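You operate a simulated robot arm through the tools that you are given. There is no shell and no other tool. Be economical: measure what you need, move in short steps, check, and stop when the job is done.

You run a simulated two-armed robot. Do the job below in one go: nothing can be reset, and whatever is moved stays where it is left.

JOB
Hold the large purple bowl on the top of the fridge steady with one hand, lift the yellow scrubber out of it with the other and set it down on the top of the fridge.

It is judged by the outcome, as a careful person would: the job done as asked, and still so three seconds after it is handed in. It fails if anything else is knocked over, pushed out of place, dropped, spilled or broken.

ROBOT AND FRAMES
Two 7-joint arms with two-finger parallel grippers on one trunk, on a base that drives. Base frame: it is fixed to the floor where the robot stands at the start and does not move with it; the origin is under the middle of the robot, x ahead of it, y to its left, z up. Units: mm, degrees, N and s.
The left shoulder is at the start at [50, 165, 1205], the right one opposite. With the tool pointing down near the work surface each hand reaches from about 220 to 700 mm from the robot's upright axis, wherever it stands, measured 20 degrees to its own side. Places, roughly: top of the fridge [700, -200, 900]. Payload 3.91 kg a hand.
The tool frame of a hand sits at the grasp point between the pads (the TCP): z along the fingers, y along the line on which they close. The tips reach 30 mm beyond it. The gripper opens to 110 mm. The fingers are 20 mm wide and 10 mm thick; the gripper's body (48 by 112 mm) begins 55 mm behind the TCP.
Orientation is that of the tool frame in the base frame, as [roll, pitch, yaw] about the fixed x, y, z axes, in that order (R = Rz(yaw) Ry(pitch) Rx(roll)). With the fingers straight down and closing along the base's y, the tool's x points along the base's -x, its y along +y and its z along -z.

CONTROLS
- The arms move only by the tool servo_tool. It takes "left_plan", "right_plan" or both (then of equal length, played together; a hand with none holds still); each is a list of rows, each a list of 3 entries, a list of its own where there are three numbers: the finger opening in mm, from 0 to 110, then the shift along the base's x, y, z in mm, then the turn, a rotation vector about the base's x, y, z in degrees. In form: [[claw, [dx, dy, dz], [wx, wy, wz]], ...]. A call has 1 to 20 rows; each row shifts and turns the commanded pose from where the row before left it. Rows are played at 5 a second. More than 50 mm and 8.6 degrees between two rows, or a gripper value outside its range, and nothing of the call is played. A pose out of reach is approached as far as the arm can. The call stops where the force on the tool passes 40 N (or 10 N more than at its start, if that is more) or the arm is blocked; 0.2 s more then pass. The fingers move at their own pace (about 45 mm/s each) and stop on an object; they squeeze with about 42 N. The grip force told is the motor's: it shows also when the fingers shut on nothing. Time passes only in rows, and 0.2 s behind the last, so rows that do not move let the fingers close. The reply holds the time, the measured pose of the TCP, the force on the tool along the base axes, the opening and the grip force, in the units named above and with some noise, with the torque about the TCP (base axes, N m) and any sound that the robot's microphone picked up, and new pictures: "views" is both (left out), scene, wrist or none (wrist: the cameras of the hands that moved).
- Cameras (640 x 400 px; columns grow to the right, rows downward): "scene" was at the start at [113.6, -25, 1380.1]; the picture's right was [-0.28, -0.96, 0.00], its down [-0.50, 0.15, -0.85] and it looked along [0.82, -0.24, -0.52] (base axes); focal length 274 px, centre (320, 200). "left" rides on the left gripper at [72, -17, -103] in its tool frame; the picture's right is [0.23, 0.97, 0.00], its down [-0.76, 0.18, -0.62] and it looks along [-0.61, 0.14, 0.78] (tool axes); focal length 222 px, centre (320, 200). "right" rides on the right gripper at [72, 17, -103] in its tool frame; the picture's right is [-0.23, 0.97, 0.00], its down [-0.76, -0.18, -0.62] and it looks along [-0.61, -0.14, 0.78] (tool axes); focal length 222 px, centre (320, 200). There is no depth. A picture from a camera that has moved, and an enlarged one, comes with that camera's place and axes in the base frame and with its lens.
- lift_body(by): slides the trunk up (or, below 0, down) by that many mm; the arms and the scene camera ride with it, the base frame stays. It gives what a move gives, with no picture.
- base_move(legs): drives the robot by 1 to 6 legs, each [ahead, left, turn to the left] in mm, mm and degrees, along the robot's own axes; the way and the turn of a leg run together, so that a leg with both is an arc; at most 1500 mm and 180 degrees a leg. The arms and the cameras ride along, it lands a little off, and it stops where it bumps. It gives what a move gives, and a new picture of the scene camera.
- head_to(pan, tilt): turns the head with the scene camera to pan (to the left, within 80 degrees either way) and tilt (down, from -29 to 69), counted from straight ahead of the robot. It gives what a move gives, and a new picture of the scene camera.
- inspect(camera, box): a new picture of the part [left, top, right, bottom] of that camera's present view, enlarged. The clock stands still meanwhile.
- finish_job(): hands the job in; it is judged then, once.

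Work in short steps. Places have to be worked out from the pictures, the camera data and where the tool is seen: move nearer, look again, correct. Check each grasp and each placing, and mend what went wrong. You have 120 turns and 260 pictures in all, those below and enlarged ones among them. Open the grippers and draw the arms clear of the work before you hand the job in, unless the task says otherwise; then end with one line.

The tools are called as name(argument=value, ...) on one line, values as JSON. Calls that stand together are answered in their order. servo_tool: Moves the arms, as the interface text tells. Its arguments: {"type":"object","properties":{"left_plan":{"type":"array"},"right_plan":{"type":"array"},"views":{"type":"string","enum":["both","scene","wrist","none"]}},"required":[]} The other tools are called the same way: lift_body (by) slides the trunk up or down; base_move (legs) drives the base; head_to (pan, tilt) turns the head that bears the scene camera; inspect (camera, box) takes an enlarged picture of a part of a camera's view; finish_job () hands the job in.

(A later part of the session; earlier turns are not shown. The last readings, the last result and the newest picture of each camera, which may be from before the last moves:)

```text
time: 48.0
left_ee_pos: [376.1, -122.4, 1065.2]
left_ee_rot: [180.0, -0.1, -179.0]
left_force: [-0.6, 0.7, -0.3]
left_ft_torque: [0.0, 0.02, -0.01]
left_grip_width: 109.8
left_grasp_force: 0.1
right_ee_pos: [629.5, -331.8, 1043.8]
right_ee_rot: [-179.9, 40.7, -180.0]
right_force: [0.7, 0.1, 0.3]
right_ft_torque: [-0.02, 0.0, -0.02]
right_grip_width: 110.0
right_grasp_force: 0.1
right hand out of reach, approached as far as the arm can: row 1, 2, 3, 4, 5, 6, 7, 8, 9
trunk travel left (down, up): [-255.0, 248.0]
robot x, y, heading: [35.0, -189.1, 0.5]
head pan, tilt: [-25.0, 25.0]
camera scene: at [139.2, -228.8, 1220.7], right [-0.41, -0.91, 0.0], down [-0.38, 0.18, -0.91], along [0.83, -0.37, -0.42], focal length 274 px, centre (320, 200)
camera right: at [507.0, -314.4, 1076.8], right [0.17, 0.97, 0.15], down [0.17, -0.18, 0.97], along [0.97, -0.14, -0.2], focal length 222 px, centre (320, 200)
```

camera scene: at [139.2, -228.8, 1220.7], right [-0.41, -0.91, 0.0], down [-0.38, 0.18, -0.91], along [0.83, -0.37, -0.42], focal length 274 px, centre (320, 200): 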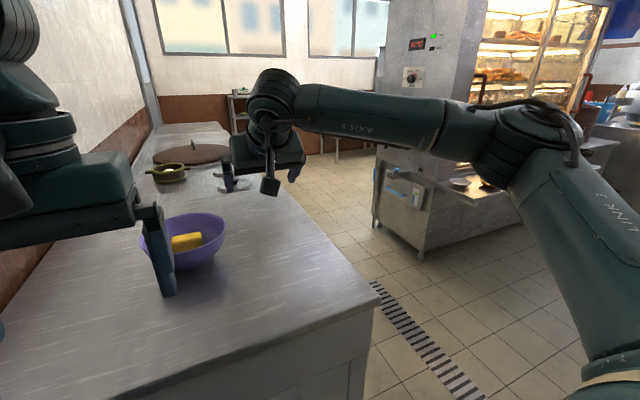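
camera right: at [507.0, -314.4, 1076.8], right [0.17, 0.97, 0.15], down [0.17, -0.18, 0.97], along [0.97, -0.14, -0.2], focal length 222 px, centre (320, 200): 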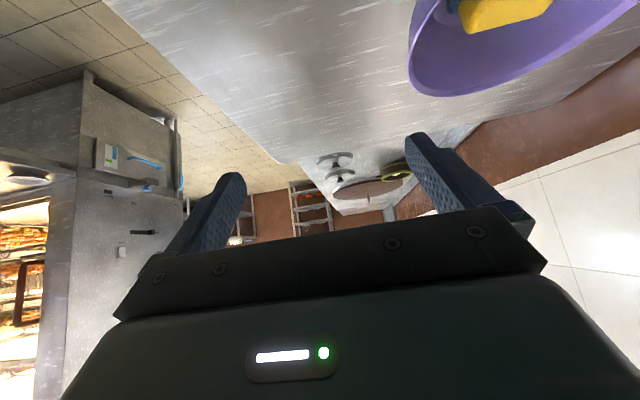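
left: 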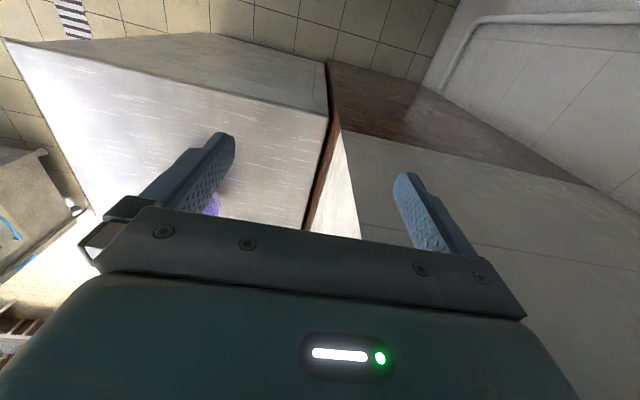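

The shoulder seems to hold the elbow out. I'll try another route: stretch the arm outward over the free aisle first, then sweep it inward with the arm extended, so the upper arm must follow.

servo_tool(right_plan=[[110, [-10, -40, 0], [0, 8, 0]], [110, [-10, -40, 0], [0, 8, 0]], [110, [-10, -40, 0], [0, 8, 0]], [110, [-10, -40, 0], [0, 8, 0]], [110, [-10, -40, 0], [0, 8, 0]], [110, [0, -45, 0], [0, 0, 0]], [110, [0, -45, 0], [0, 0, 0]], [110, [0, -45, 0], [0, 0, 0]], [110, [0, -45, 0], [0, 0, 0]]], views="none")

servo_tool(right_plan=[[110, [20, 0, 0], [0, 0, 0]], [110, [20, 0, 0], [0, 0, 0]], [110, [20, 0, 0], [0, 0, 0]], [110, [20, 0, 0], [0, 0, 0]], [110, [20, 0, 0], [0, 0, 0]]], views="none")

head_to(pan=-50, tilt=10)

```text
time: 50.0
left_ee_pos: [376.8, -122.0, 1065.0]
left_ee_rot: [180.0, -0.3, -179.0]
left_force: [0.5, 0.0, 0.7]
left_ft_torque: [-0.01, -0.03, 0.0]
left_grip_width: 110.1
left_grasp_force: 0.0
right_ee_pos: [548.1, -639.8, 1026.4]
right_ee_rot: [-179.7, 0.7, 179.9]
right_force: [0.6, -0.1, -0.6]
right_ft_torque: [-0.01, 0.01, 0.01]
right_grip_width: 110.0
right_grasp_force: 0.0
right hand out of reach, approached as far as the arm can: row 7, 8, 9
trunk travel left (down, up): [-255.0, 248.0]
robot x, y, heading: [33.9, -191.8, 0.8]
head pan, tilt: [-25.0, 25.0]
```

```text
time: 51.2
left_ee_pos: [377.3, -121.3, 1064.9]
left_ee_rot: [-179.9, -0.2, -179.0]
left_force: [0.3, 0.4, -0.4]
left_ft_torque: [0.0, 0.01, 0.0]
left_grip_width: 110.0
left_grasp_force: 0.0
right_ee_pos: [599.7, -595.2, 1014.7]
right_ee_rot: [-179.7, 0.7, 179.8]
right_force: [0.0, -0.2, 0.7]
right_ft_torque: [0.0, -0.02, -0.01]
right_grip_width: 110.2
right_grasp_force: 0.0
right hand out of reach, approached as far as the arm can: row 1, 2, 3, 4, 5
trunk travel left (down, up): [-255.0, 248.0]
robot x, y, heading: [33.4, -186.6, 0.8]
head pan, tilt: [-25.0, 25.0]
```

```text
time: 52.1
left_ee_pos: [376.6, -121.7, 1064.7]
left_ee_rot: [-180.0, -0.2, -179.0]
left_force: [-0.2, 0.7, -0.6]
left_ft_torque: [0.01, 0.03, -0.03]
left_grip_width: 110.2
left_grasp_force: 0.1
right_ee_pos: [599.4, -594.7, 1014.4]
right_ee_rot: [-179.6, 0.8, 179.8]
right_force: [0.8, 0.1, -0.4]
right_ft_torque: [0.02, 0.03, -0.03]
right_grip_width: 109.8
right_grasp_force: 0.0
trunk travel left (down, up): [-255.0, 248.0]
robot x, y, heading: [31.0, -194.2, 0.8]
head pan, tilt: [-50.0, 10.0]
camera scene: at [115.6, -261.1, 1244.8], right [-0.76, -0.65, 0.0], down [-0.11, 0.13, -0.99], along [0.64, -0.75, -0.17], focal length 274 px, centre (320, 200)
```

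scene: 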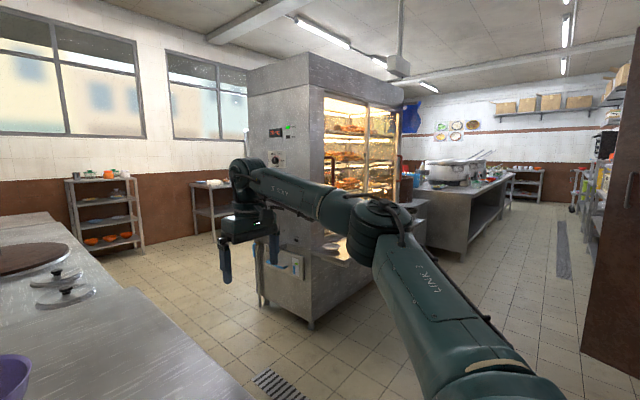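

The elbow has dropped and the arm stretched (693 mm from the axis). Now sweep inward from this posture.

servo_tool(right_plan=[[110, [-2, 15, 0], [0, 0, 0]], [110, [0, 15, 0], [0, 0, 0]], [110, [0, 15, 0], [0, 0, 0]], [110, [0, 15, 0], [0, 0, 0]], [110, [0, 15, 0], [0, 0, 0]], [110, [0, 15, 0], [0, 0, 0]], [110, [0, 15, 0], [0, 0, 0]], [110, [0, 15, 0], [0, 0, 0]]], views="none")

```text
time: 53.9
left_ee_pos: [376.3, -122.1, 1064.7]
left_ee_rot: [-180.0, -0.1, -179.0]
left_force: [0.1, -0.4, 0.0]
left_ft_torque: [0.03, 0.0, -0.04]
left_grip_width: 109.9
left_grasp_force: 0.0
right_ee_pos: [597.2, -473.9, 1014.3]
right_ee_rot: [-179.9, 0.7, 179.9]
right_force: [-0.3, -0.4, -0.2]
right_ft_torque: [0.01, -0.02, 0.01]
right_grip_width: 109.7
right_grasp_force: 0.1
trunk travel left (down, up): [-255.0, 248.0]
robot x, y, heading: [31.8, -192.0, 0.5]
head pan, tilt: [-50.0, 10.0]
```

Good, continuing inward.

servo_tool(right_plan=[[110, [0, 15, 0], [0, 0, 0]], [110, [0, 15, 0], [0, 0, 0]], [110, [0, 15, 0], [0, 0, 0]], [110, [0, 15, 0], [0, 0, 0]], [110, [0, 15, 0], [0, 0, 0]], [110, [0, 15, 0], [0, 0, 0]]], views="scene")

```text
time: 55.3
left_ee_pos: [376.4, -122.5, 1065.6]
left_ee_rot: [-180.0, -0.2, -179.0]
left_force: [-0.4, -0.5, 0.5]
left_ft_torque: [0.04, 0.03, -0.02]
left_grip_width: 110.0
left_grasp_force: 0.0
right_ee_pos: [572.7, -398.8, 1008.7]
right_ee_rot: [-179.8, 0.7, 180.0]
right_force: [0.2, -0.4, 0.5]
right_ft_torque: [-0.03, -0.02, -0.01]
right_grip_width: 109.7
right_grasp_force: 0.0
right hand out of reach, approached as far as the arm can: row 3, 4, 5, 6
trunk travel left (down, up): [-255.0, 248.0]
robot x, y, heading: [33.6, -191.2, 0.6]
head pan, tilt: [-50.0, 10.0]
camera scene: at [115.6, -261.1, 1244.9], right [-0.76, -0.65, 0.0], down [-0.11, 0.13, -0.99], along [0.64, -0.75, -0.17], focal length 274 px, centre (320, 200)
```

scene: 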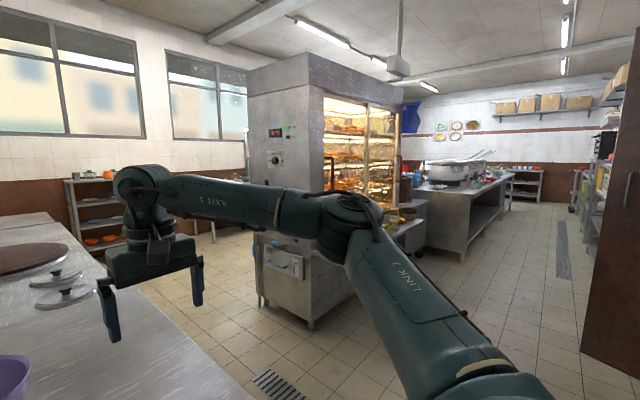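

The inward limit moved a little with the elbow lower. I'll raise the trunk with the arm in this elbow-low posture, lower the hand outward, and test sweeping inward again.

servo_tool(right_plan=[[110, [5, -40, 0], [0, 0, 0]], [110, [15, -40, 0], [0, 0, 0]], [110, [0, -40, 0], [0, 0, 0]], [110, [0, -40, 0], [0, 0, 0]]], views="none")

lift_body(by=170)

servo_tool(right_plan=[[110, [0, 0, -30], [0, 0, 0]], [110, [0, 0, -30], [0, 0, 0]], [110, [0, 0, -30], [0, 0, 0]], [110, [0, 0, -30], [0, 0, 0]], [110, [0, 0, -30], [0, 0, 0]], [110, [0, 20, 0], [0, 0, 0]], [110, [0, 20, 0], [0, 0, 0]], [110, [0, 20, 0], [0, 0, 0]], [110, [0, 20, 0], [0, 0, 0]]], views="scene")

```text
time: 56.3
left_ee_pos: [376.2, -121.8, 1065.6]
left_ee_rot: [180.0, -0.1, -178.9]
left_force: [-0.8, 0.2, -0.2]
left_ft_torque: [0.0, 0.01, -0.03]
left_grip_width: 109.9
left_grasp_force: 0.1
right_ee_pos: [592.7, -561.2, 1007.5]
right_ee_rot: [-179.8, 0.7, 179.9]
right_force: [0.3, 0.4, 0.0]
right_ft_torque: [0.02, -0.01, -0.01]
right_grip_width: 109.8
right_grasp_force: 0.1
trunk travel left (down, up): [-255.0, 248.0]
robot x, y, heading: [35.0, -190.8, 0.7]
head pan, tilt: [-50.0, 10.0]
```

```text
time: 58.2
left_ee_pos: [377.2, -121.1, 1235.5]
left_ee_rot: [-179.9, -0.2, -179.0]
left_force: [-0.1, -0.2, 0.0]
left_ft_torque: [-0.01, -0.01, 0.0]
left_grip_width: 110.0
left_grasp_force: 0.1
right_ee_pos: [593.0, -560.2, 1177.7]
right_ee_rot: [-179.8, 0.6, -179.9]
right_force: [0.3, 0.3, 0.4]
right_ft_torque: [-0.01, 0.0, 0.0]
right_grip_width: 110.0
right_grasp_force: 0.0
trunk travel left (down, up): [-425.0, 78.0]
robot x, y, heading: [28.5, -187.8, 0.7]
head pan, tilt: [-50.0, 10.0]
```

```text
time: 60.2
left_ee_pos: [376.4, -121.7, 1234.3]
left_ee_rot: [-180.0, -0.3, -179.0]
left_force: [0.9, 0.4, 0.2]
left_ft_torque: [0.01, -0.01, -0.01]
left_grip_width: 110.1
left_grasp_force: 0.0
right_ee_pos: [593.4, -479.3, 1027.3]
right_ee_rot: [-179.8, 0.6, -180.0]
right_force: [-0.2, 0.3, 0.0]
right_ft_torque: [0.03, 0.02, -0.01]
right_grip_width: 110.0
right_grasp_force: 0.1
trunk travel left (down, up): [-425.0, 78.0]
robot x, y, heading: [37.0, -191.6, 0.6]
head pan, tilt: [-50.0, 10.0]
camera scene: at [115.6, -260.8, 1414.9], right [-0.76, -0.65, 0.0], down [-0.11, 0.13, -0.99], along [0.64, -0.75, -0.17], focal length 274 px, centre (320, 200)
```

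scene: 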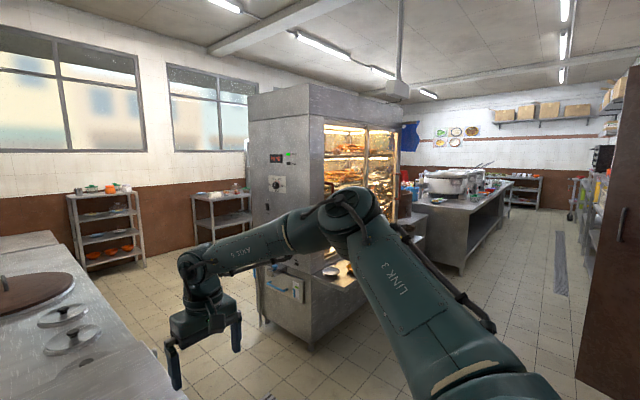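

Continue inward from here.

servo_tool(right_plan=[[110, [0, 15, 0], [0, 0, 0]], [110, [0, 15, 0], [0, 0, 0]], [110, [0, 15, 0], [0, 0, 0]], [110, [0, 15, 0], [0, 0, 0]], [110, [0, 15, 0], [0, 0, 0]], [110, [0, 15, 0], [0, 0, 0]], [110, [0, 15, 0], [0, 0, 0]]], views="none")

```text
time: 61.9
left_ee_pos: [376.6, -122.5, 1234.3]
left_ee_rot: [-179.9, -0.4, -179.0]
left_force: [0.1, -0.1, 0.3]
left_ft_torque: [-0.05, 0.01, 0.02]
left_grip_width: 110.0
left_grasp_force: 0.0
right_ee_pos: [565.2, -394.3, 1036.4]
right_ee_rot: [-179.8, 0.7, 180.0]
right_force: [0.5, 0.7, 0.2]
right_ft_torque: [-0.01, 0.0, 0.03]
right_grip_width: 110.0
right_grasp_force: 0.0
right hand out of reach, approached as far as the arm can: row 3, 4, 5, 6, 7
trunk travel left (down, up): [-425.0, 78.0]
robot x, y, heading: [29.0, -191.8, 0.5]
head pan, tilt: [-50.0, 10.0]
```

The inward limit is at the shoulder and does not depend on hand pose, so standing closer matters. I'll look down to see what blocks the base.

head_to(pan=0, tilt=69)

head_to(pan=45, tilt=60)

```text
time: 63.1
left_ee_pos: [375.9, -120.8, 1233.6]
left_ee_rot: [180.0, -0.3, -179.0]
left_force: [0.0, 0.0, 0.6]
left_ft_torque: [-0.04, -0.02, 0.02]
left_grip_width: 110.0
left_grasp_force: 0.0
right_ee_pos: [564.4, -394.6, 1036.4]
right_ee_rot: [-179.8, 0.7, -179.9]
right_force: [-0.4, 0.1, -0.3]
right_ft_torque: [-0.01, -0.03, -0.01]
right_grip_width: 110.0
right_grasp_force: 0.1
trunk travel left (down, up): [-425.0, 78.0]
robot x, y, heading: [37.1, -186.1, 0.3]
head pan, tilt: [0.0, 68.8]
camera scene: at [111.5, -189.7, 1331.0], right [0.01, -1.0, 0.0], down [-0.93, -0.01, -0.37], along [0.37, 0.0, -0.93], focal length 274 px, centre (320, 200)
```

scene: 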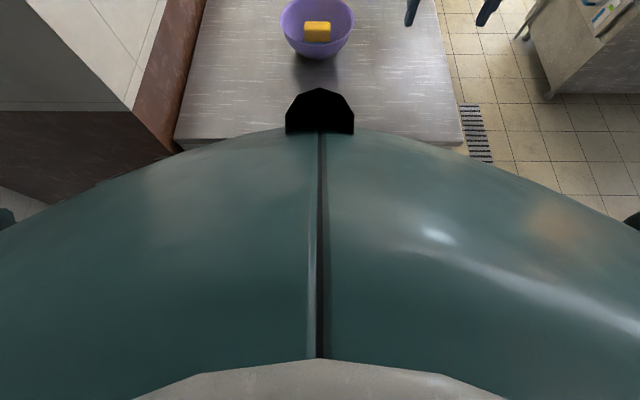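

```text
time: 64.2
left_ee_pos: [376.6, -121.2, 1234.3]
left_ee_rot: [-179.9, -0.2, -178.9]
left_force: [0.2, 0.0, 0.1]
left_ft_torque: [0.05, 0.0, 0.03]
left_grip_width: 110.1
left_grasp_force: 0.0
right_ee_pos: [564.1, -395.2, 1036.6]
right_ee_rot: [-179.8, 0.7, -180.0]
right_force: [-0.5, 0.0, 0.0]
right_ft_torque: [-0.04, 0.0, 0.01]
right_grip_width: 109.8
right_grasp_force: 0.0
trunk travel left (down, up): [-425.0, 78.0]
robot x, y, heading: [34.1, -187.2, 0.7]
head pan, tilt: [45.0, 60.0]
camera scene: at [102.2, -142.6, 1340.3], right [0.71, -0.7, 0.0], down [-0.6, -0.62, -0.5], along [0.35, 0.36, -0.86], focal length 274 px, centre (320, 200)
```

scene: 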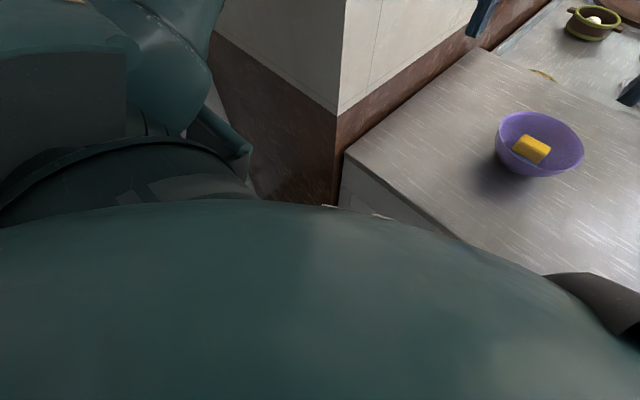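

A big rounded torso that rides with the trunk sits right at the fridge's front edge and may be the blocker. I'll raise the trunk fully and try creeping ahead over the fridge edge.

lift_body(by=77)

base_move(legs=[[60, 0, 0]])

```text
time: 65.4
left_ee_pos: [376.4, -121.2, 1313.4]
left_ee_rot: [-179.9, -0.1, -179.1]
left_force: [-0.3, -0.1, 0.2]
left_ft_torque: [0.03, -0.03, 0.0]
left_grip_width: 109.9
left_grasp_force: 0.2
right_ee_pos: [563.8, -395.0, 1114.3]
right_ee_rot: [-179.8, 0.6, -179.9]
right_force: [0.4, 0.0, 0.2]
right_ft_torque: [0.0, 0.03, 0.01]
right_grip_width: 110.2
right_grasp_force: 0.1
trunk travel left (down, up): [-502.0, 1.0]
robot x, y, heading: [34.0, -188.7, 0.7]
head pan, tilt: [45.0, 60.0]
```

```text
time: 66.3
left_ee_pos: [382.3, -120.7, 1314.7]
left_ee_rot: [179.8, 0.3, -177.7]
left_force: [0.3, -0.2, 0.1]
left_ft_torque: [0.05, 0.02, -0.02]
left_grip_width: 110.0
left_grasp_force: 0.1
right_ee_pos: [577.3, -392.4, 1123.7]
right_ee_rot: [180.0, 1.7, -179.2]
right_force: [-0.5, 0.6, -0.3]
right_ft_torque: [0.02, -0.04, -0.02]
right_grip_width: 110.1
right_grasp_force: 0.1
trunk travel left (down, up): [-502.0, 1.0]
robot x, y, heading: [61.9, -188.2, 1.2]
head pan, tilt: [45.0, 60.0]
stopped in leg 1: the robot was blocked; the commanded pose is now the measured one
camera scene: at [105.7, -148.9, 1419.3], right [0.72, -0.69, 0.01], down [-0.59, -0.62, -0.52], along [0.37, 0.37, -0.86], focal length 274 px, centre (320, 200)
```

scene: 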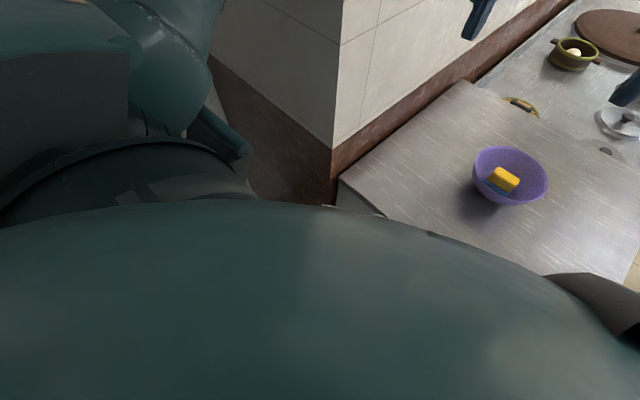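

Blocked by the base itself. So I'll plan around the shoulder limits: the left hand picks with a forward tilt (wall-safe), the right hand holds the rim from the right-rear at a steep tilt, standing further right (bowl ≈ 100 mm left of my axis). First I raise the right hand and reposition.

servo_tool(right_plan=[[110, [-30, -10, 30], [0, 0, 0]], [110, [-30, -10, 30], [0, 0, 0]], [110, [-30, -10, 30], [0, 0, 0]], [110, [-20, -10, 30], [0, 0, 0]]], views="none")

base_move(legs=[[-25, 0, 0], [0, -90, 0]])

lift_body(by=-170)

head_to(pan=10, tilt=35)

```text
time: 67.5
left_ee_pos: [384.1, -119.2, 1315.8]
left_ee_rot: [179.7, 0.3, -177.6]
left_force: [1.0, -0.2, -0.5]
left_ft_torque: [0.02, 0.03, 0.03]
left_grip_width: 110.0
left_grasp_force: 0.1
right_ee_pos: [464.5, -435.0, 1240.6]
right_ee_rot: [179.9, 1.7, -179.3]
right_force: [0.4, 0.5, -0.3]
right_ft_torque: [0.02, 0.01, 0.01]
right_grip_width: 110.2
right_grasp_force: 0.1
trunk travel left (down, up): [-502.0, 1.0]
robot x, y, heading: [57.4, -192.8, 1.6]
head pan, tilt: [45.0, 60.0]
stopped in row 4 (right hand): the arm was blocked; the commanded pose is now the measured one
```

```text
time: 69.4
left_ee_pos: [386.6, -206.7, 1306.4]
left_ee_rot: [180.0, -1.1, -177.9]
left_force: [-0.4, 0.6, 0.2]
left_ft_torque: [-0.02, -0.02, -0.02]
left_grip_width: 110.1
left_grasp_force: 0.1
right_ee_pos: [464.3, -520.9, 1232.1]
right_ee_rot: [-179.8, 0.4, -179.5]
right_force: [-0.3, -0.7, 0.0]
right_ft_torque: [0.01, -0.03, 0.0]
right_grip_width: 110.2
right_grasp_force: 0.1
trunk travel left (down, up): [-502.0, 1.0]
robot x, y, heading: [36.1, -280.8, 1.0]
head pan, tilt: [45.0, 60.0]
camera scene: at [111.3, -233.4, 1417.1], right [0.72, -0.69, 0.0], down [-0.6, -0.63, -0.5], along [0.35, 0.36, -0.87], focal length 274 px, centre (320, 200)
```

scene: 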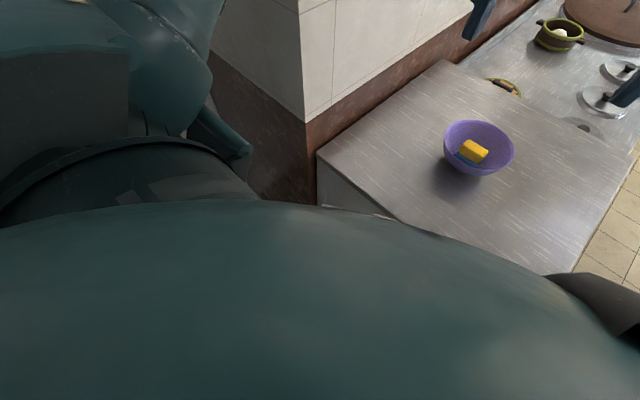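

```text
time: 71.3
left_ee_pos: [385.3, -206.1, 1136.6]
left_ee_rot: [-180.0, -1.2, -177.9]
left_force: [-0.6, 0.7, 0.1]
left_ft_torque: [0.0, -0.02, 0.0]
left_grip_width: 109.9
left_grasp_force: 0.1
right_ee_pos: [465.2, -521.2, 1062.3]
right_ee_rot: [-179.8, 0.4, -179.5]
right_force: [-0.1, -0.4, -0.1]
right_ft_torque: [0.0, -0.03, -0.02]
right_grip_width: 109.9
right_grasp_force: 0.1
trunk travel left (down, up): [-332.0, 171.0]
robot x, y, heading: [36.7, -280.7, 1.0]
head pan, tilt: [45.0, 60.0]
```

```text
time: 72.3
left_ee_pos: [386.6, -206.9, 1136.6]
left_ee_rot: [180.0, -1.2, -177.8]
left_force: [0.5, -0.2, -0.5]
left_ft_torque: [0.01, 0.02, 0.01]
left_grip_width: 110.0
left_grasp_force: 0.0
right_ee_pos: [466.0, -521.5, 1062.1]
right_ee_rot: [-179.8, 0.3, -179.4]
right_force: [-0.2, -0.2, -0.3]
right_ft_torque: [0.0, -0.02, 0.01]
right_grip_width: 110.0
right_grasp_force: 0.2
trunk travel left (down, up): [-332.0, 171.0]
robot x, y, heading: [34.2, -282.9, 1.0]
head pan, tilt: [10.0, 35.0]
camera scene: at [152.0, -264.2, 1281.3], right [0.2, -0.98, 0.0], down [-0.56, -0.11, -0.82], along [0.8, 0.16, -0.57], focal length 274 px, centre (320, 200)
```

scene: 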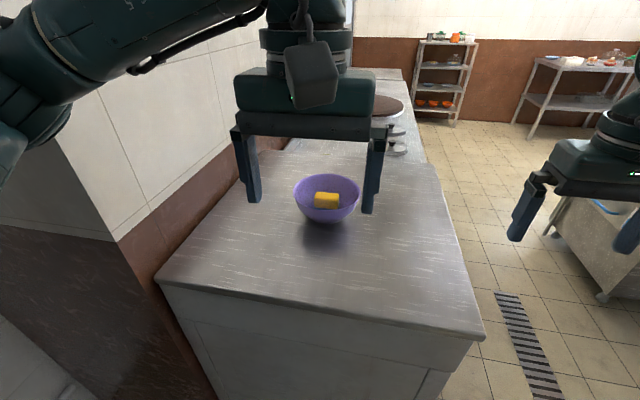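

The bowl hasn't moved. Now I'll move the left hand slightly outward and flip it about vertical by 180° so that its camera will be on the upper side when tilted forward.

servo_tool(left_plan=[[110, [0, 20, 5], [0, 0, 8.2]], [110, [0, 20, 5], [0, 0, 8.2]], [110, [0, 20, 5], [0, 0, 8.2]], [110, [0, 10, 5], [0, 0, 8.2]], [110, [0, 0, 0], [0, 0, 8.2]], [110, [0, 0, 0], [0, 0, 8.2]], [110, [0, 0, 0], [0, 0, 8.2]], [110, [0, 0, 0], [0, 0, 8.2]], [110, [0, 0, 0], [0, 0, 8.2]], [110, [0, 0, 0], [0, 0, 8.2]], [110, [0, 0, 0], [0, 0, 8.2]], [110, [0, 0, 0], [0, 0, 8.2]], [110, [0, 0, 0], [0, 0, 8.2]], [110, [0, 0, 0], [0, 0, 8.2]], [110, [0, 0, 0], [0, 0, 8.2]], [110, [0, 0, 0], [0, 0, 8.2]]], views="none")

```text
time: 75.7
left_ee_pos: [386.8, -136.1, 1155.4]
left_ee_rot: [-179.9, -1.2, -46.5]
left_force: [0.1, -0.3, 0.2]
left_ft_torque: [0.01, 0.05, 0.02]
left_grip_width: 109.9
left_grasp_force: 0.1
right_ee_pos: [464.5, -520.8, 1063.4]
right_ee_rot: [-179.7, 0.4, -179.4]
right_force: [-0.3, -0.6, 0.4]
right_ft_torque: [0.02, 0.03, 0.02]
right_grip_width: 109.9
right_grasp_force: 0.2
trunk travel left (down, up): [-332.0, 171.0]
robot x, y, heading: [37.0, -282.1, 1.4]
head pan, tilt: [10.0, 35.0]
```

The flip is working; finish the last 46° and begin the forward tilt.

servo_tool(left_plan=[[110, [0, 0, 0], [0, 0, 7.8]], [110, [0, 0, 0], [0, 0, 7.8]], [110, [0, 0, 0], [0, 0, 7.8]], [110, [0, 0, 0], [0, 0, 7.8]], [110, [0, 0, 0], [0, 0, 7.7]], [110, [0, 0, 0], [0, 0, 7.6]], [110, [25, 0, 0], [0, -8, 0]], [110, [25, 0, 0], [0, -8, 0]], [110, [25, 0, 0], [0, -8, 0]], [110, [25, 0, 0], [0, -8, 0]], [110, [25, 0, 0], [0, -8, 0]], [110, [25, 0, 0], [0, -8, 0]]])

```text
time: 78.3
left_ee_pos: [536.4, -138.1, 1157.1]
left_ee_rot: [-179.7, -49.4, -0.4]
left_force: [0.6, 0.9, 0.2]
left_ft_torque: [0.01, 0.04, 0.0]
left_grip_width: 109.9
left_grasp_force: 0.0
right_ee_pos: [465.2, -520.5, 1062.1]
right_ee_rot: [-179.7, 0.4, -179.4]
right_force: [0.6, -0.1, 0.7]
right_ft_torque: [-0.01, -0.03, 0.01]
right_grip_width: 109.8
right_grasp_force: 0.0
trunk travel left (down, up): [-332.0, 171.0]
robot x, y, heading: [36.5, -283.0, 1.5]
head pan, tilt: [10.0, 35.0]
camera scene: at [152.2, -264.2, 1281.3], right [0.19, -0.98, 0.0], down [-0.56, -0.11, -0.82], along [0.8, 0.16, -0.57], focal length 274 px, centre (320, 200)
camera left: at [506.2, -120.5, 1279.9], right [0.15, -0.97, 0.17], down [-0.97, -0.17, -0.17], along [0.2, -0.14, -0.97], focal length 222 px, centre (320, 200)
```

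scene: 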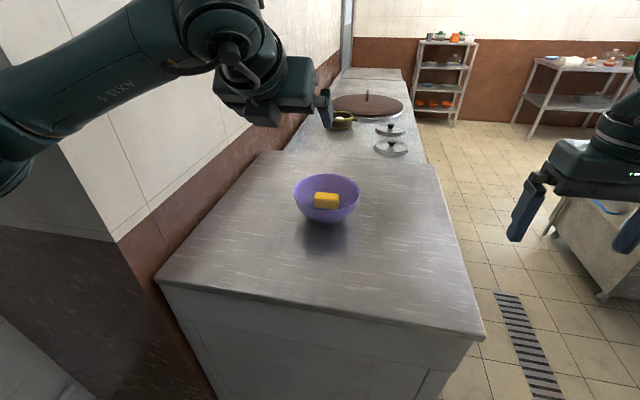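
left: 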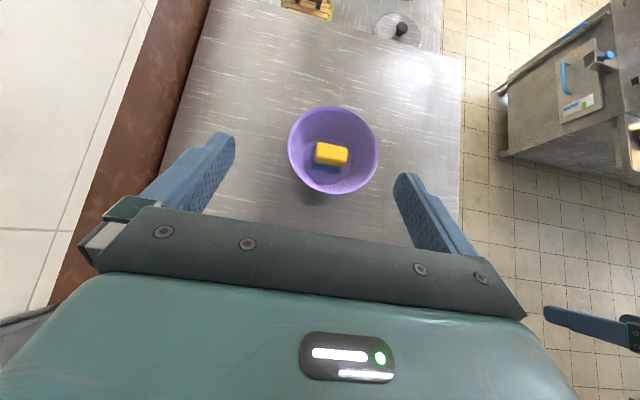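

Excellent: the flipped, tilted left hand reaches and its camera sees the bowl from above. Zoom to measure the scrubber and bowl.

inspect(camera="left", box=[270, 95, 400, 200])

```text
3.81 times, centred on (335, 148) of left
camera zoom: at [506.2, -120.5, 1279.9], right [0.15, -0.97, 0.17], down [-0.97, -0.17, -0.17], along [0.2, -0.14, -0.97], focal length 846 px, centre (263, 400)
```

zoom: 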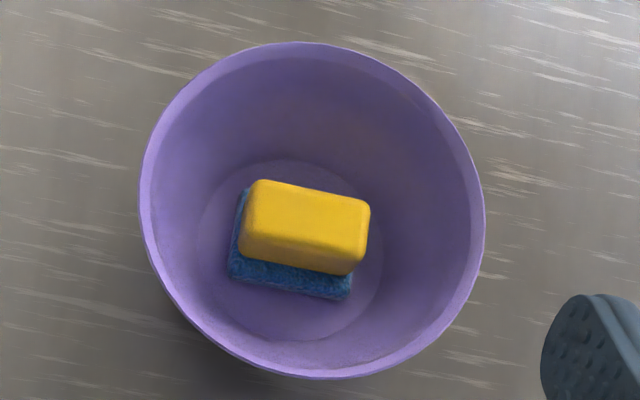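

Measured: bowl centre ≈ (661, -177), rim R≈73.5 at z≈948; the scrubber's yellow body spans x 648–676, y -202…-153, top z≈938, aligned with the axes. I'll fine-tune the stance (22 left, 8 ahead, trunk down 70) to balance the reach of both arms.

base_move(legs=[[0, 20, -1], [6, 0, 0]])

lift_body(by=-65)

servo_tool(right_plan=[[110, [0, -10, 20], [0, 0, -7.5]], [110, [0, -10, 20], [0, 0, -7.5]], [110, [0, 0, 20], [0, 0, -7.5]], [110, [0, 0, 20], [0, 0, -7.5]], [110, [0, 0, 0], [0, 0, -7.5]], [110, [15, 10, 0], [6.3, -4.9, 0]], [110, [15, 10, 0], [6.3, -4.9, 0]], [110, [15, 10, 0], [6.3, -4.9, 0]], [110, [15, 10, 0], [6.3, -4.9, 0]], [60, [10, 10, 0], [6.3, -4.9, 0]], [60, [0, 0, 0], [6.3, -4.9, 0]], [60, [0, 0, 0], [6.3, -4.9, 0]]])

```text
time: 79.5
left_ee_pos: [545.4, -126.0, 1155.5]
left_ee_rot: [-179.8, -49.2, -1.3]
left_force: [0.1, -0.1, 0.6]
left_ft_torque: [-0.02, -0.03, -0.05]
left_grip_width: 110.4
left_grasp_force: 0.1
right_ee_pos: [467.7, -508.8, 1061.9]
right_ee_rot: [-179.7, 0.4, 179.5]
right_force: [-0.4, 0.2, 0.7]
right_ft_torque: [0.0, 0.0, -0.01]
right_grip_width: 109.7
right_grasp_force: 0.0
trunk travel left (down, up): [-332.0, 171.0]
robot x, y, heading: [43.0, -262.3, 0.4]
head pan, tilt: [10.0, 35.0]
camera scene: at [158.3, -246.3, 1281.3], right [0.18, -0.98, 0.0], down [-0.56, -0.1, -0.82], along [0.81, 0.14, -0.57], focal length 274 px, centre (320, 200)
```

scene: 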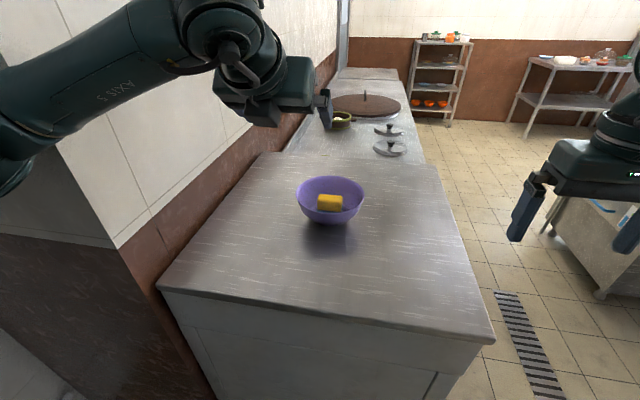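

```text
time: 80.5
left_ee_pos: [544.8, -125.5, 1091.1]
left_ee_rot: [-179.8, -49.2, -1.2]
left_force: [-0.3, 0.5, -0.2]
left_ft_torque: [-0.02, 0.0, -0.04]
left_grip_width: 110.0
left_grasp_force: 0.0
right_ee_pos: [466.7, -509.0, 998.4]
right_ee_rot: [-179.7, 0.5, 179.6]
right_force: [-1.1, -0.3, 0.6]
right_ft_torque: [-0.01, 0.01, 0.0]
right_grip_width: 110.1
right_grasp_force: 0.1
trunk travel left (down, up): [-267.0, 236.0]
robot x, y, heading: [43.8, -260.7, 0.3]
head pan, tilt: [10.0, 35.0]
```

```text
time: 83.1
left_ee_pos: [545.3, -126.3, 1091.4]
left_ee_rot: [-179.6, -49.2, -1.3]
left_force: [0.4, 0.0, 1.1]
left_ft_torque: [-0.02, 0.02, -0.04]
left_grip_width: 109.8
left_grasp_force: 0.1
right_ee_pos: [538.1, -479.4, 1077.5]
right_ee_rot: [124.2, 0.3, 141.7]
right_force: [0.4, -0.1, 0.5]
right_ft_torque: [-0.01, -0.02, -0.01]
right_grip_width: 60.1
right_grasp_force: 0.0
trunk travel left (down, up): [-267.0, 236.0]
robot x, y, heading: [44.8, -261.8, 0.2]
head pan, tilt: [10.0, 35.0]
camera scene: at [158.0, -246.6, 1216.4], right [0.18, -0.98, 0.0], down [-0.56, -0.1, -0.82], along [0.81, 0.15, -0.57], focal length 274 px, centre (320, 200)
camera right: at [432.7, -493.6, 1150.6], right [0.51, 0.29, 0.81], down [0.22, -0.95, 0.21], along [0.83, 0.07, -0.55], focal length 222 px, centre (320, 200)
```

scene: 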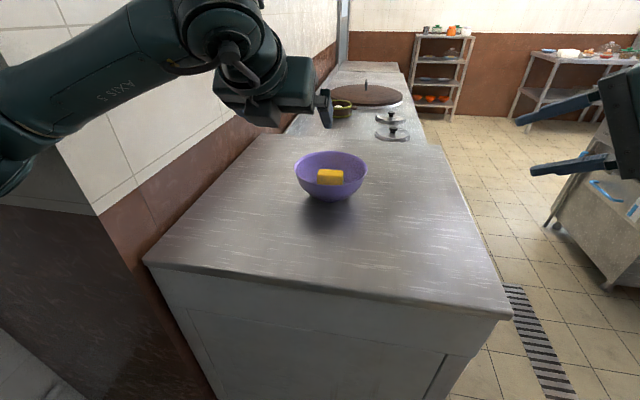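
right: 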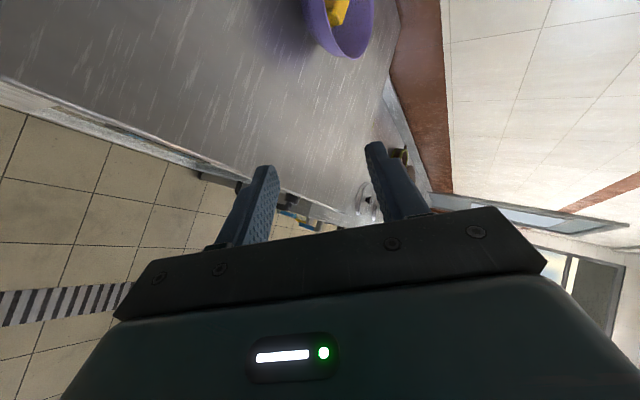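

Right hand is tilted 56° as planned. Move it toward a standoff at the bowl's right-rear rim.

servo_tool(right_plan=[[60, [8, 30, -10], [0, 0, 0]], [60, [8, 30, -10], [0, 0, 0]], [60, [8, 30, -10], [0, 0, 0]], [60, [8, 30, -10], [0, 0, 0]], [60, [8, 30, -10], [0, 0, 0]], [60, [7, 25, -10], [0, 0, 0]]], views="scene")

```text
time: 84.5
left_ee_pos: [544.9, -125.8, 1090.9]
left_ee_rot: [-179.7, -49.1, -1.3]
left_force: [0.3, 0.0, 0.0]
left_ft_torque: [-0.01, 0.01, -0.02]
left_grip_width: 109.9
left_grasp_force: 0.1
right_ee_pos: [584.3, -302.0, 1017.7]
right_ee_rot: [124.3, 0.2, 141.7]
right_force: [0.4, -0.1, -0.7]
right_ft_torque: [-0.04, -0.02, 0.02]
right_grip_width: 59.9
right_grasp_force: 0.1
trunk travel left (down, up): [-267.0, 236.0]
robot x, y, heading: [45.7, -259.5, 0.2]
head pan, tilt: [10.0, 35.0]
camera scene: at [158.4, -246.5, 1216.3], right [0.18, -0.98, 0.0], down [-0.56, -0.1, -0.82], along [0.81, 0.14, -0.57], focal length 274 px, centre (320, 200)
```

scene: 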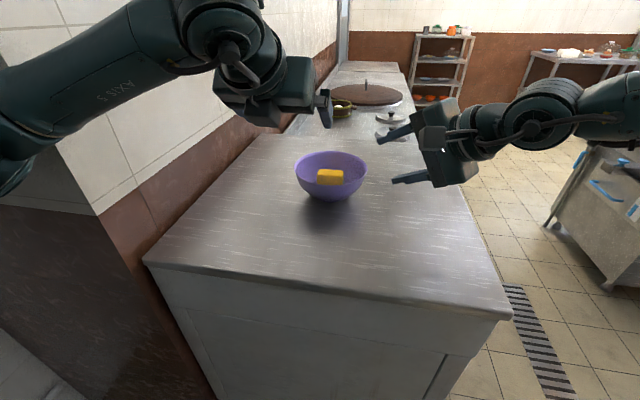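

Works. Continue gently toward the rim while staying clear, to test the remaining reach.

servo_tool(right_plan=[[50, [4, 10, -4], [0, 0, 0]], [50, [4, 10, -4], [0, 0, 0]], [50, [4, 10, -4], [0, 0, 0]], [50, [4, 10, -4], [0, 0, 0]]], views="wrist")

```text
time: 85.5
left_ee_pos: [544.6, -126.5, 1092.4]
left_ee_rot: [-179.8, -49.2, -1.3]
left_force: [0.0, 1.2, 0.9]
left_ft_torque: [0.03, -0.01, 0.0]
left_grip_width: 110.1
left_grasp_force: 0.0
right_ee_pos: [597.7, -266.7, 1003.6]
right_ee_rot: [124.4, 0.2, 141.7]
right_force: [-0.2, 0.5, -0.3]
right_ft_torque: [0.01, -0.03, -0.01]
right_grip_width: 50.1
right_grasp_force: 0.1
right hand out of reach, approached as far as the arm can: row 4
trunk travel left (down, up): [-267.0, 236.0]
robot x, y, heading: [46.3, -261.7, 0.1]
head pan, tilt: [10.0, 35.0]
camera right: at [493.2, -281.8, 1075.3], right [0.52, 0.29, 0.8], down [0.22, -0.95, 0.21], along [0.83, 0.07, -0.56], focal length 222 px, centre (320, 200)
```

right: 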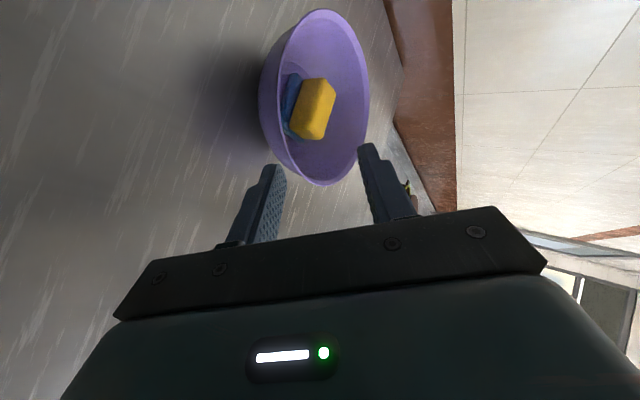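

Right hand is ~25 mm short. Before trading stance, I check the left hand's reach over the scrubber at a safe height, with more tilt and a slight inward turn.

servo_tool(left_plan=[[80, [15, -8, -5], [0, -4, -4]], [80, [15, -8, -5], [0, -4, -4]], [80, [15, -8, -5], [0, 0, -4]], [80, [15, -8, -5], [0, 0, 0]], [80, [12, -6, -5], [0, 0, 0]], [80, [12, -6, -5], [0, 0, 0]], [80, [12, -6, -5], [0, 0, 0]]], views="wrist")

```text
time: 87.1
left_ee_pos: [627.6, -168.2, 1066.4]
left_ee_rot: [-177.7, -58.0, -14.1]
left_force: [0.3, -0.4, 0.3]
left_ft_torque: [0.01, 0.0, -0.04]
left_grip_width: 80.0
left_grasp_force: 0.0
right_ee_pos: [582.4, -265.2, 1012.0]
right_ee_rot: [123.7, 1.0, 142.0]
right_force: [-0.4, 0.4, 0.0]
right_ft_torque: [0.01, 0.0, 0.02]
right_grip_width: 50.1
right_grasp_force: 0.1
trunk travel left (down, up): [-267.0, 236.0]
robot x, y, heading: [43.1, -264.1, 0.3]
head pan, tilt: [10.0, 35.0]
camera left: at [582.8, -144.3, 1183.2], right [-0.09, -0.98, 0.17], down [-0.95, 0.03, -0.32], along [0.31, -0.19, -0.93], focal length 222 px, centre (320, 200)
```

left: 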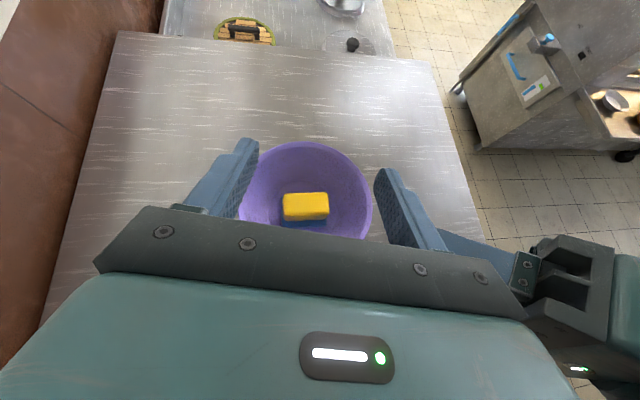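

The two hands are touching (both read off their commanded poses). Back the left hand up and out straight away, and withdraw the right.

servo_tool(left_plan=[[80, [-15, 10, 10], [0, 0, 0]], [80, [-15, 10, 10], [0, 0, 0]], [80, [-10, 10, 10], [0, 0, 0]]], right_plan=[[50, [0, -15, 0], [0, 0, 0]], [50, [0, -25, 0], [0, 0, 0]], [50, [0, -25, 0], [0, 0, 0]]], views="scene")

```text
time: 87.9
left_ee_pos: [588.9, -159.8, 1092.1]
left_ee_rot: [-177.1, -57.3, -16.0]
left_force: [0.0, 1.3, 1.4]
left_ft_torque: [-0.01, 0.14, -0.06]
left_grip_width: 80.0
left_grasp_force: 0.0
right_ee_pos: [586.7, -342.7, 1010.0]
right_ee_rot: [123.3, 0.6, 141.7]
right_force: [0.0, -0.4, -0.7]
right_ft_torque: [-0.02, -0.02, 0.01]
right_grip_width: 50.2
right_grasp_force: 0.0
trunk travel left (down, up): [-267.0, 236.0]
robot x, y, heading: [47.6, -268.0, 0.3]
head pan, tilt: [10.0, 35.0]
camera scene: at [144.3, -257.6, 1217.8], right [0.18, -0.98, -0.01], down [-0.55, -0.09, -0.83], along [0.81, 0.15, -0.56], focal length 274 px, centre (320, 200)
```

scene: 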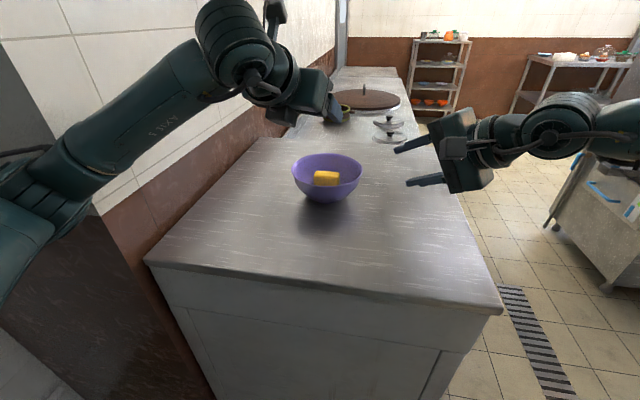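

The camera pose shows the base was shifted (~14 mm): the left elbow grazed the wall corner, not the hands. I'll pull the left hand back, turn the robot ~6° left and shift right, which moves the left elbow away from the wall while keeping reach.

servo_tool(left_plan=[[80, [-20, 0, 5], [0, 0, 0]], [80, [-20, 0, 5], [0, 0, 0]], [80, [-20, 0, 0], [0, 0, 0]]], views="none")

base_move(legs=[[0, -28, 0], [0, 0, 6]])

base_move(legs=[[14, 0, 0]])

```text
time: 88.7
left_ee_pos: [532.9, -146.8, 1100.9]
left_ee_rot: [-177.8, -57.4, -14.6]
left_force: [-0.7, 0.2, 0.1]
left_ft_torque: [0.0, 0.01, 0.04]
left_grip_width: 80.1
left_grasp_force: 0.1
right_ee_pos: [590.6, -333.7, 1006.2]
right_ee_rot: [123.9, 0.5, 141.8]
right_force: [0.2, 0.2, 0.1]
right_ft_torque: [0.02, 0.0, -0.01]
right_grip_width: 50.3
right_grasp_force: 0.1
trunk travel left (down, up): [-267.0, 236.0]
robot x, y, heading: [42.9, -260.0, 0.2]
head pan, tilt: [10.0, 35.0]
```

```text
time: 90.2
left_ee_pos: [527.5, -122.7, 1096.5]
left_ee_rot: [-178.4, -57.1, -8.5]
left_force: [0.0, -1.0, -0.6]
left_ft_torque: [0.02, 0.05, 0.02]
left_grip_width: 79.8
left_grasp_force: 0.0
right_ee_pos: [601.5, -302.4, 1001.8]
right_ee_rot: [124.3, 0.2, 147.7]
right_force: [-0.1, -0.1, 0.3]
right_ft_torque: [0.0, 0.03, -0.01]
right_grip_width: 50.2
right_grasp_force: 0.0
trunk travel left (down, up): [-267.0, 236.0]
robot x, y, heading: [42.4, -292.3, 6.0]
head pan, tilt: [10.0, 35.0]
camera scene: at [155.8, -262.2, 1216.4], right [0.28, -0.96, 0.0], down [-0.55, -0.16, -0.82], along [0.79, 0.23, -0.57], focal length 274 px, centre (320, 200)
```

scene: 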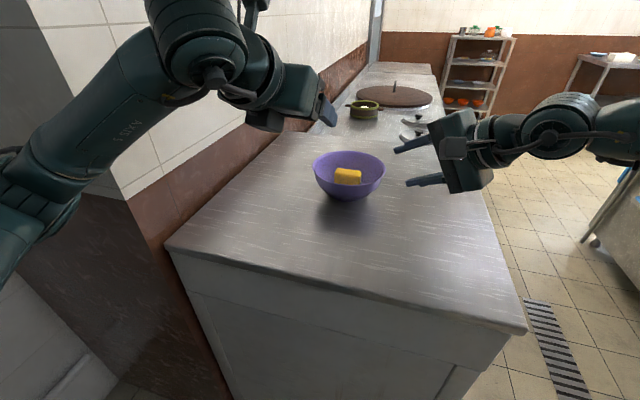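

```text
time: 91.0
left_ee_pos: [539.9, -122.1, 1096.5]
left_ee_rot: [-178.4, -57.1, -8.6]
left_force: [0.4, 0.6, 0.3]
left_ft_torque: [0.01, 0.01, -0.01]
left_grip_width: 80.3
left_grasp_force: 0.1
right_ee_pos: [615.1, -300.0, 1001.9]
right_ee_rot: [124.5, 0.3, 147.7]
right_force: [-0.2, -0.2, 0.1]
right_ft_torque: [0.0, -0.01, 0.02]
right_grip_width: 50.0
right_grasp_force: 0.1
trunk travel left (down, up): [-267.0, 236.0]
robot x, y, heading: [57.3, -286.4, 6.0]
head pan, tilt: [10.0, 35.0]
camera scene: at [170.1, -260.8, 1216.3], right [0.28, -0.96, 0.0], down [-0.55, -0.16, -0.82], along [0.79, 0.23, -0.57], focal length 274 px, centre (320, 200)
```

scene: 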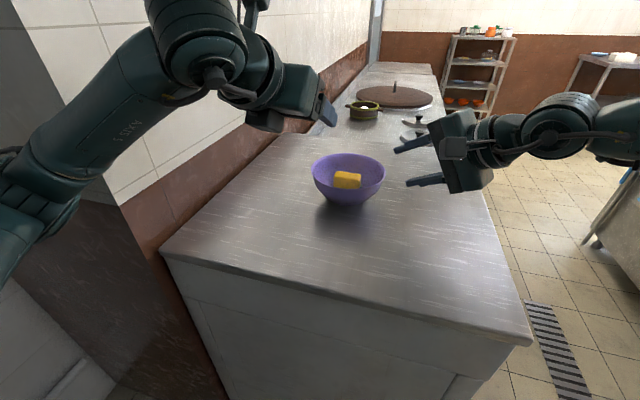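

No block at x≈56 this time — so previously it was probably the wall that blocked. I'll creep ahead further.

base_move(legs=[[15, 0, 0]])

```text
time: 91.7
left_ee_pos: [556.5, -120.1, 1095.6]
left_ee_rot: [-178.3, -57.0, -8.4]
left_force: [0.4, -1.4, 0.2]
left_ft_torque: [-0.01, 0.05, 0.03]
left_grip_width: 80.2
left_grasp_force: 0.0
right_ee_pos: [630.9, -299.8, 1000.4]
right_ee_rot: [124.4, 0.2, 147.7]
right_force: [-0.5, 0.0, -0.1]
right_ft_torque: [-0.01, 0.0, 0.01]
right_grip_width: 50.0
right_grasp_force: 0.0
trunk travel left (down, up): [-267.0, 236.0]
robot x, y, heading: [74.4, -286.3, 6.3]
head pan, tilt: [10.0, 35.0]
camera scene: at [185.0, -259.2, 1216.3], right [0.28, -0.96, 0.0], down [-0.55, -0.16, -0.82], along [0.79, 0.23, -0.57], focal length 274 px, centre (320, 200)
```

scene: 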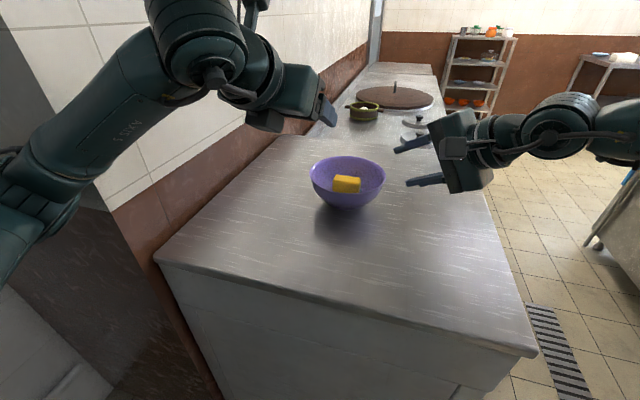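

Still free, so the wall was the earlier obstacle. Shift right 40 and creep ahead to gain reach; both hands stay clear above/right of the bowl.

base_move(legs=[[0, -45, 0], [50, 0, 0]])

```text
time: 93.3
left_ee_pos: [575.6, -160.0, 1094.2]
left_ee_rot: [-177.8, -56.6, -8.2]
left_force: [-0.2, -0.6, 0.2]
left_ft_torque: [0.02, 0.01, -0.02]
left_grip_width: 79.8
left_grasp_force: 0.1
right_ee_pos: [651.5, -343.3, 1005.8]
right_ee_rot: [124.0, 0.4, 148.1]
right_force: [-0.1, 0.1, -0.3]
right_ft_torque: [0.02, 0.0, 0.0]
right_grip_width: 49.8
right_grasp_force: 0.0
trunk travel left (down, up): [-267.0, 236.0]
robot x, y, heading: [98.3, -327.8, 6.6]
head pan, tilt: [10.0, 35.0]
stopped in leg 2: the robot was blocked; the commanded pose is now the measured one
camera scene: at [203.9, -307.1, 1217.6], right [0.28, -0.96, 0.0], down [-0.54, -0.16, -0.82], along [0.79, 0.24, -0.57], focal length 274 px, centre (320, 200)
```

scene: 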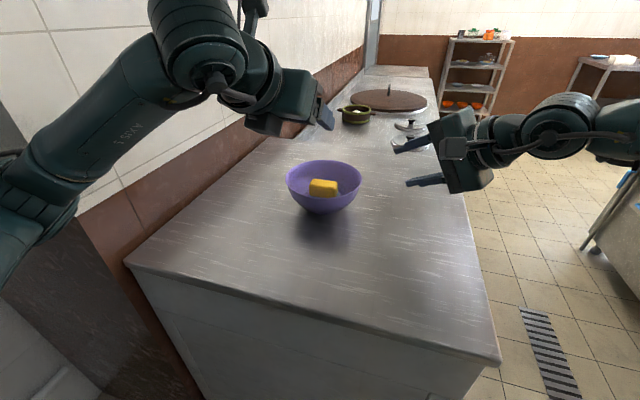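

Blocked now at the fridge front, having gained ~50 mm. Back off a few mm and turn 2° more for balance.

base_move(legs=[[-7, 0, 2]])

inspect(camera="left", box=[200, 100, 440, 250])

```text
time: 94.0
left_ee_pos: [569.0, -141.3, 1090.2]
left_ee_rot: [-178.6, -56.2, -5.6]
left_force: [-0.5, -0.3, -0.8]
left_ft_torque: [0.01, -0.01, -0.01]
left_grip_width: 79.9
left_grasp_force: 0.1
right_ee_pos: [650.6, -320.3, 1001.3]
right_ee_rot: [124.4, 0.4, 149.9]
right_force: [0.3, 0.5, 0.4]
right_ft_torque: [0.01, 0.02, -0.04]
right_grip_width: 50.0
right_grasp_force: 0.0
trunk travel left (down, up): [-267.0, 236.0]
robot x, y, heading: [97.5, -329.7, 8.8]
head pan, tilt: [10.0, 35.0]
camera scene: at [202.8, -298.3, 1216.3], right [0.32, -0.95, 0.0], down [-0.54, -0.18, -0.82], along [0.78, 0.26, -0.57], focal length 274 px, centre (320, 200)
```

scene: 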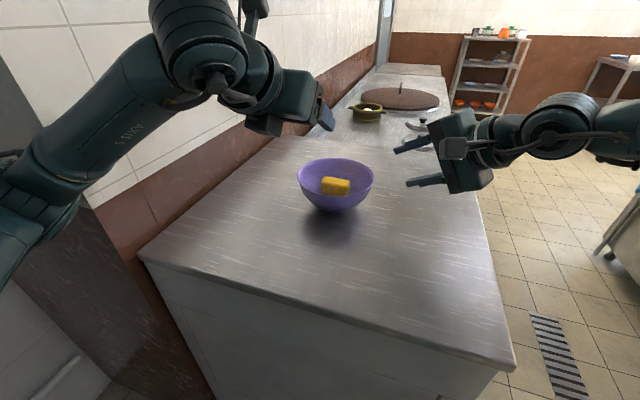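

```text
2.67 times, centred on (320, 175) of left
camera zoom: at [525.4, -122.2, 1208.4], right [0.05, -0.98, 0.18], down [-0.95, -0.1, -0.29], along [0.3, -0.15, -0.94], focal length 592 px, centre (320, 267)
```

zoom: 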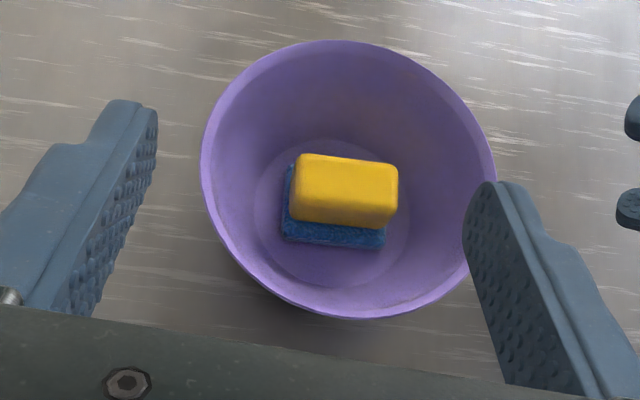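

Bowl still at (661, -178). Now bring the right hand to a standoff at the bowl's right rim: TCP ≈ (628, -296, 976), small yaw correction, opening 36.

servo_tool(right_plan=[[36, [-8, 4, -5], [0, 0, 3]], [36, [-7, 6, -6], [0, 0, 3]], [36, [-7, 7, -7], [0, 0, 0]], [36, [0, 7, -7], [0, 0, 0]]])

```text
time: 95.0
left_ee_pos: [569.3, -140.8, 1090.8]
left_ee_rot: [-178.6, -56.2, -5.6]
left_force: [-0.3, -0.8, 0.1]
left_ft_torque: [0.01, -0.01, 0.0]
left_grip_width: 80.0
left_grasp_force: 0.0
right_ee_pos: [627.6, -296.2, 976.7]
right_ee_rot: [124.4, 0.3, 156.0]
right_force: [0.8, 0.3, 0.4]
right_ft_torque: [-0.05, -0.02, 0.03]
right_grip_width: 36.1
right_grasp_force: 0.1
trunk travel left (down, up): [-267.0, 236.0]
robot x, y, heading: [92.3, -330.6, 8.2]
head pan, tilt: [10.0, 35.0]
camera scene: at [203.2, -298.3, 1216.3], right [0.32, -0.95, 0.0], down [-0.54, -0.18, -0.82], along [0.78, 0.26, -0.57], focal length 274 px, centre (320, 200)
camera right: at [530.7, -336.2, 1049.3], right [0.43, 0.41, 0.8], down [0.45, -0.87, 0.21], along [0.79, 0.27, -0.56], focal length 222 px, centre (320, 200)
```

scene: 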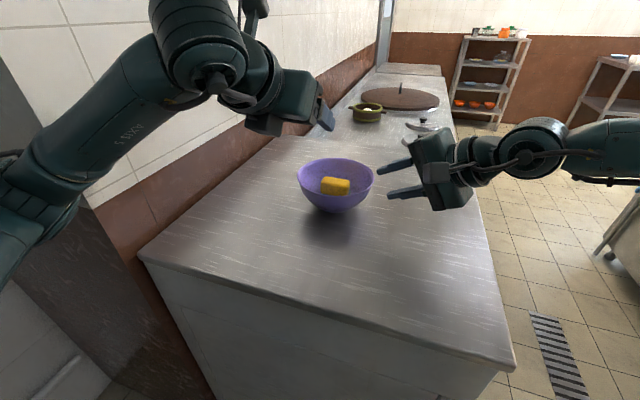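
right: 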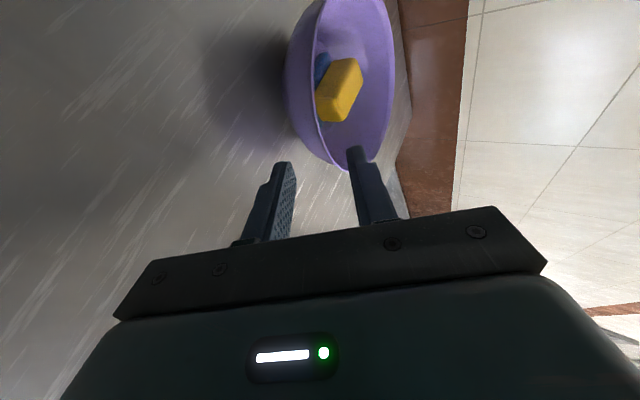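

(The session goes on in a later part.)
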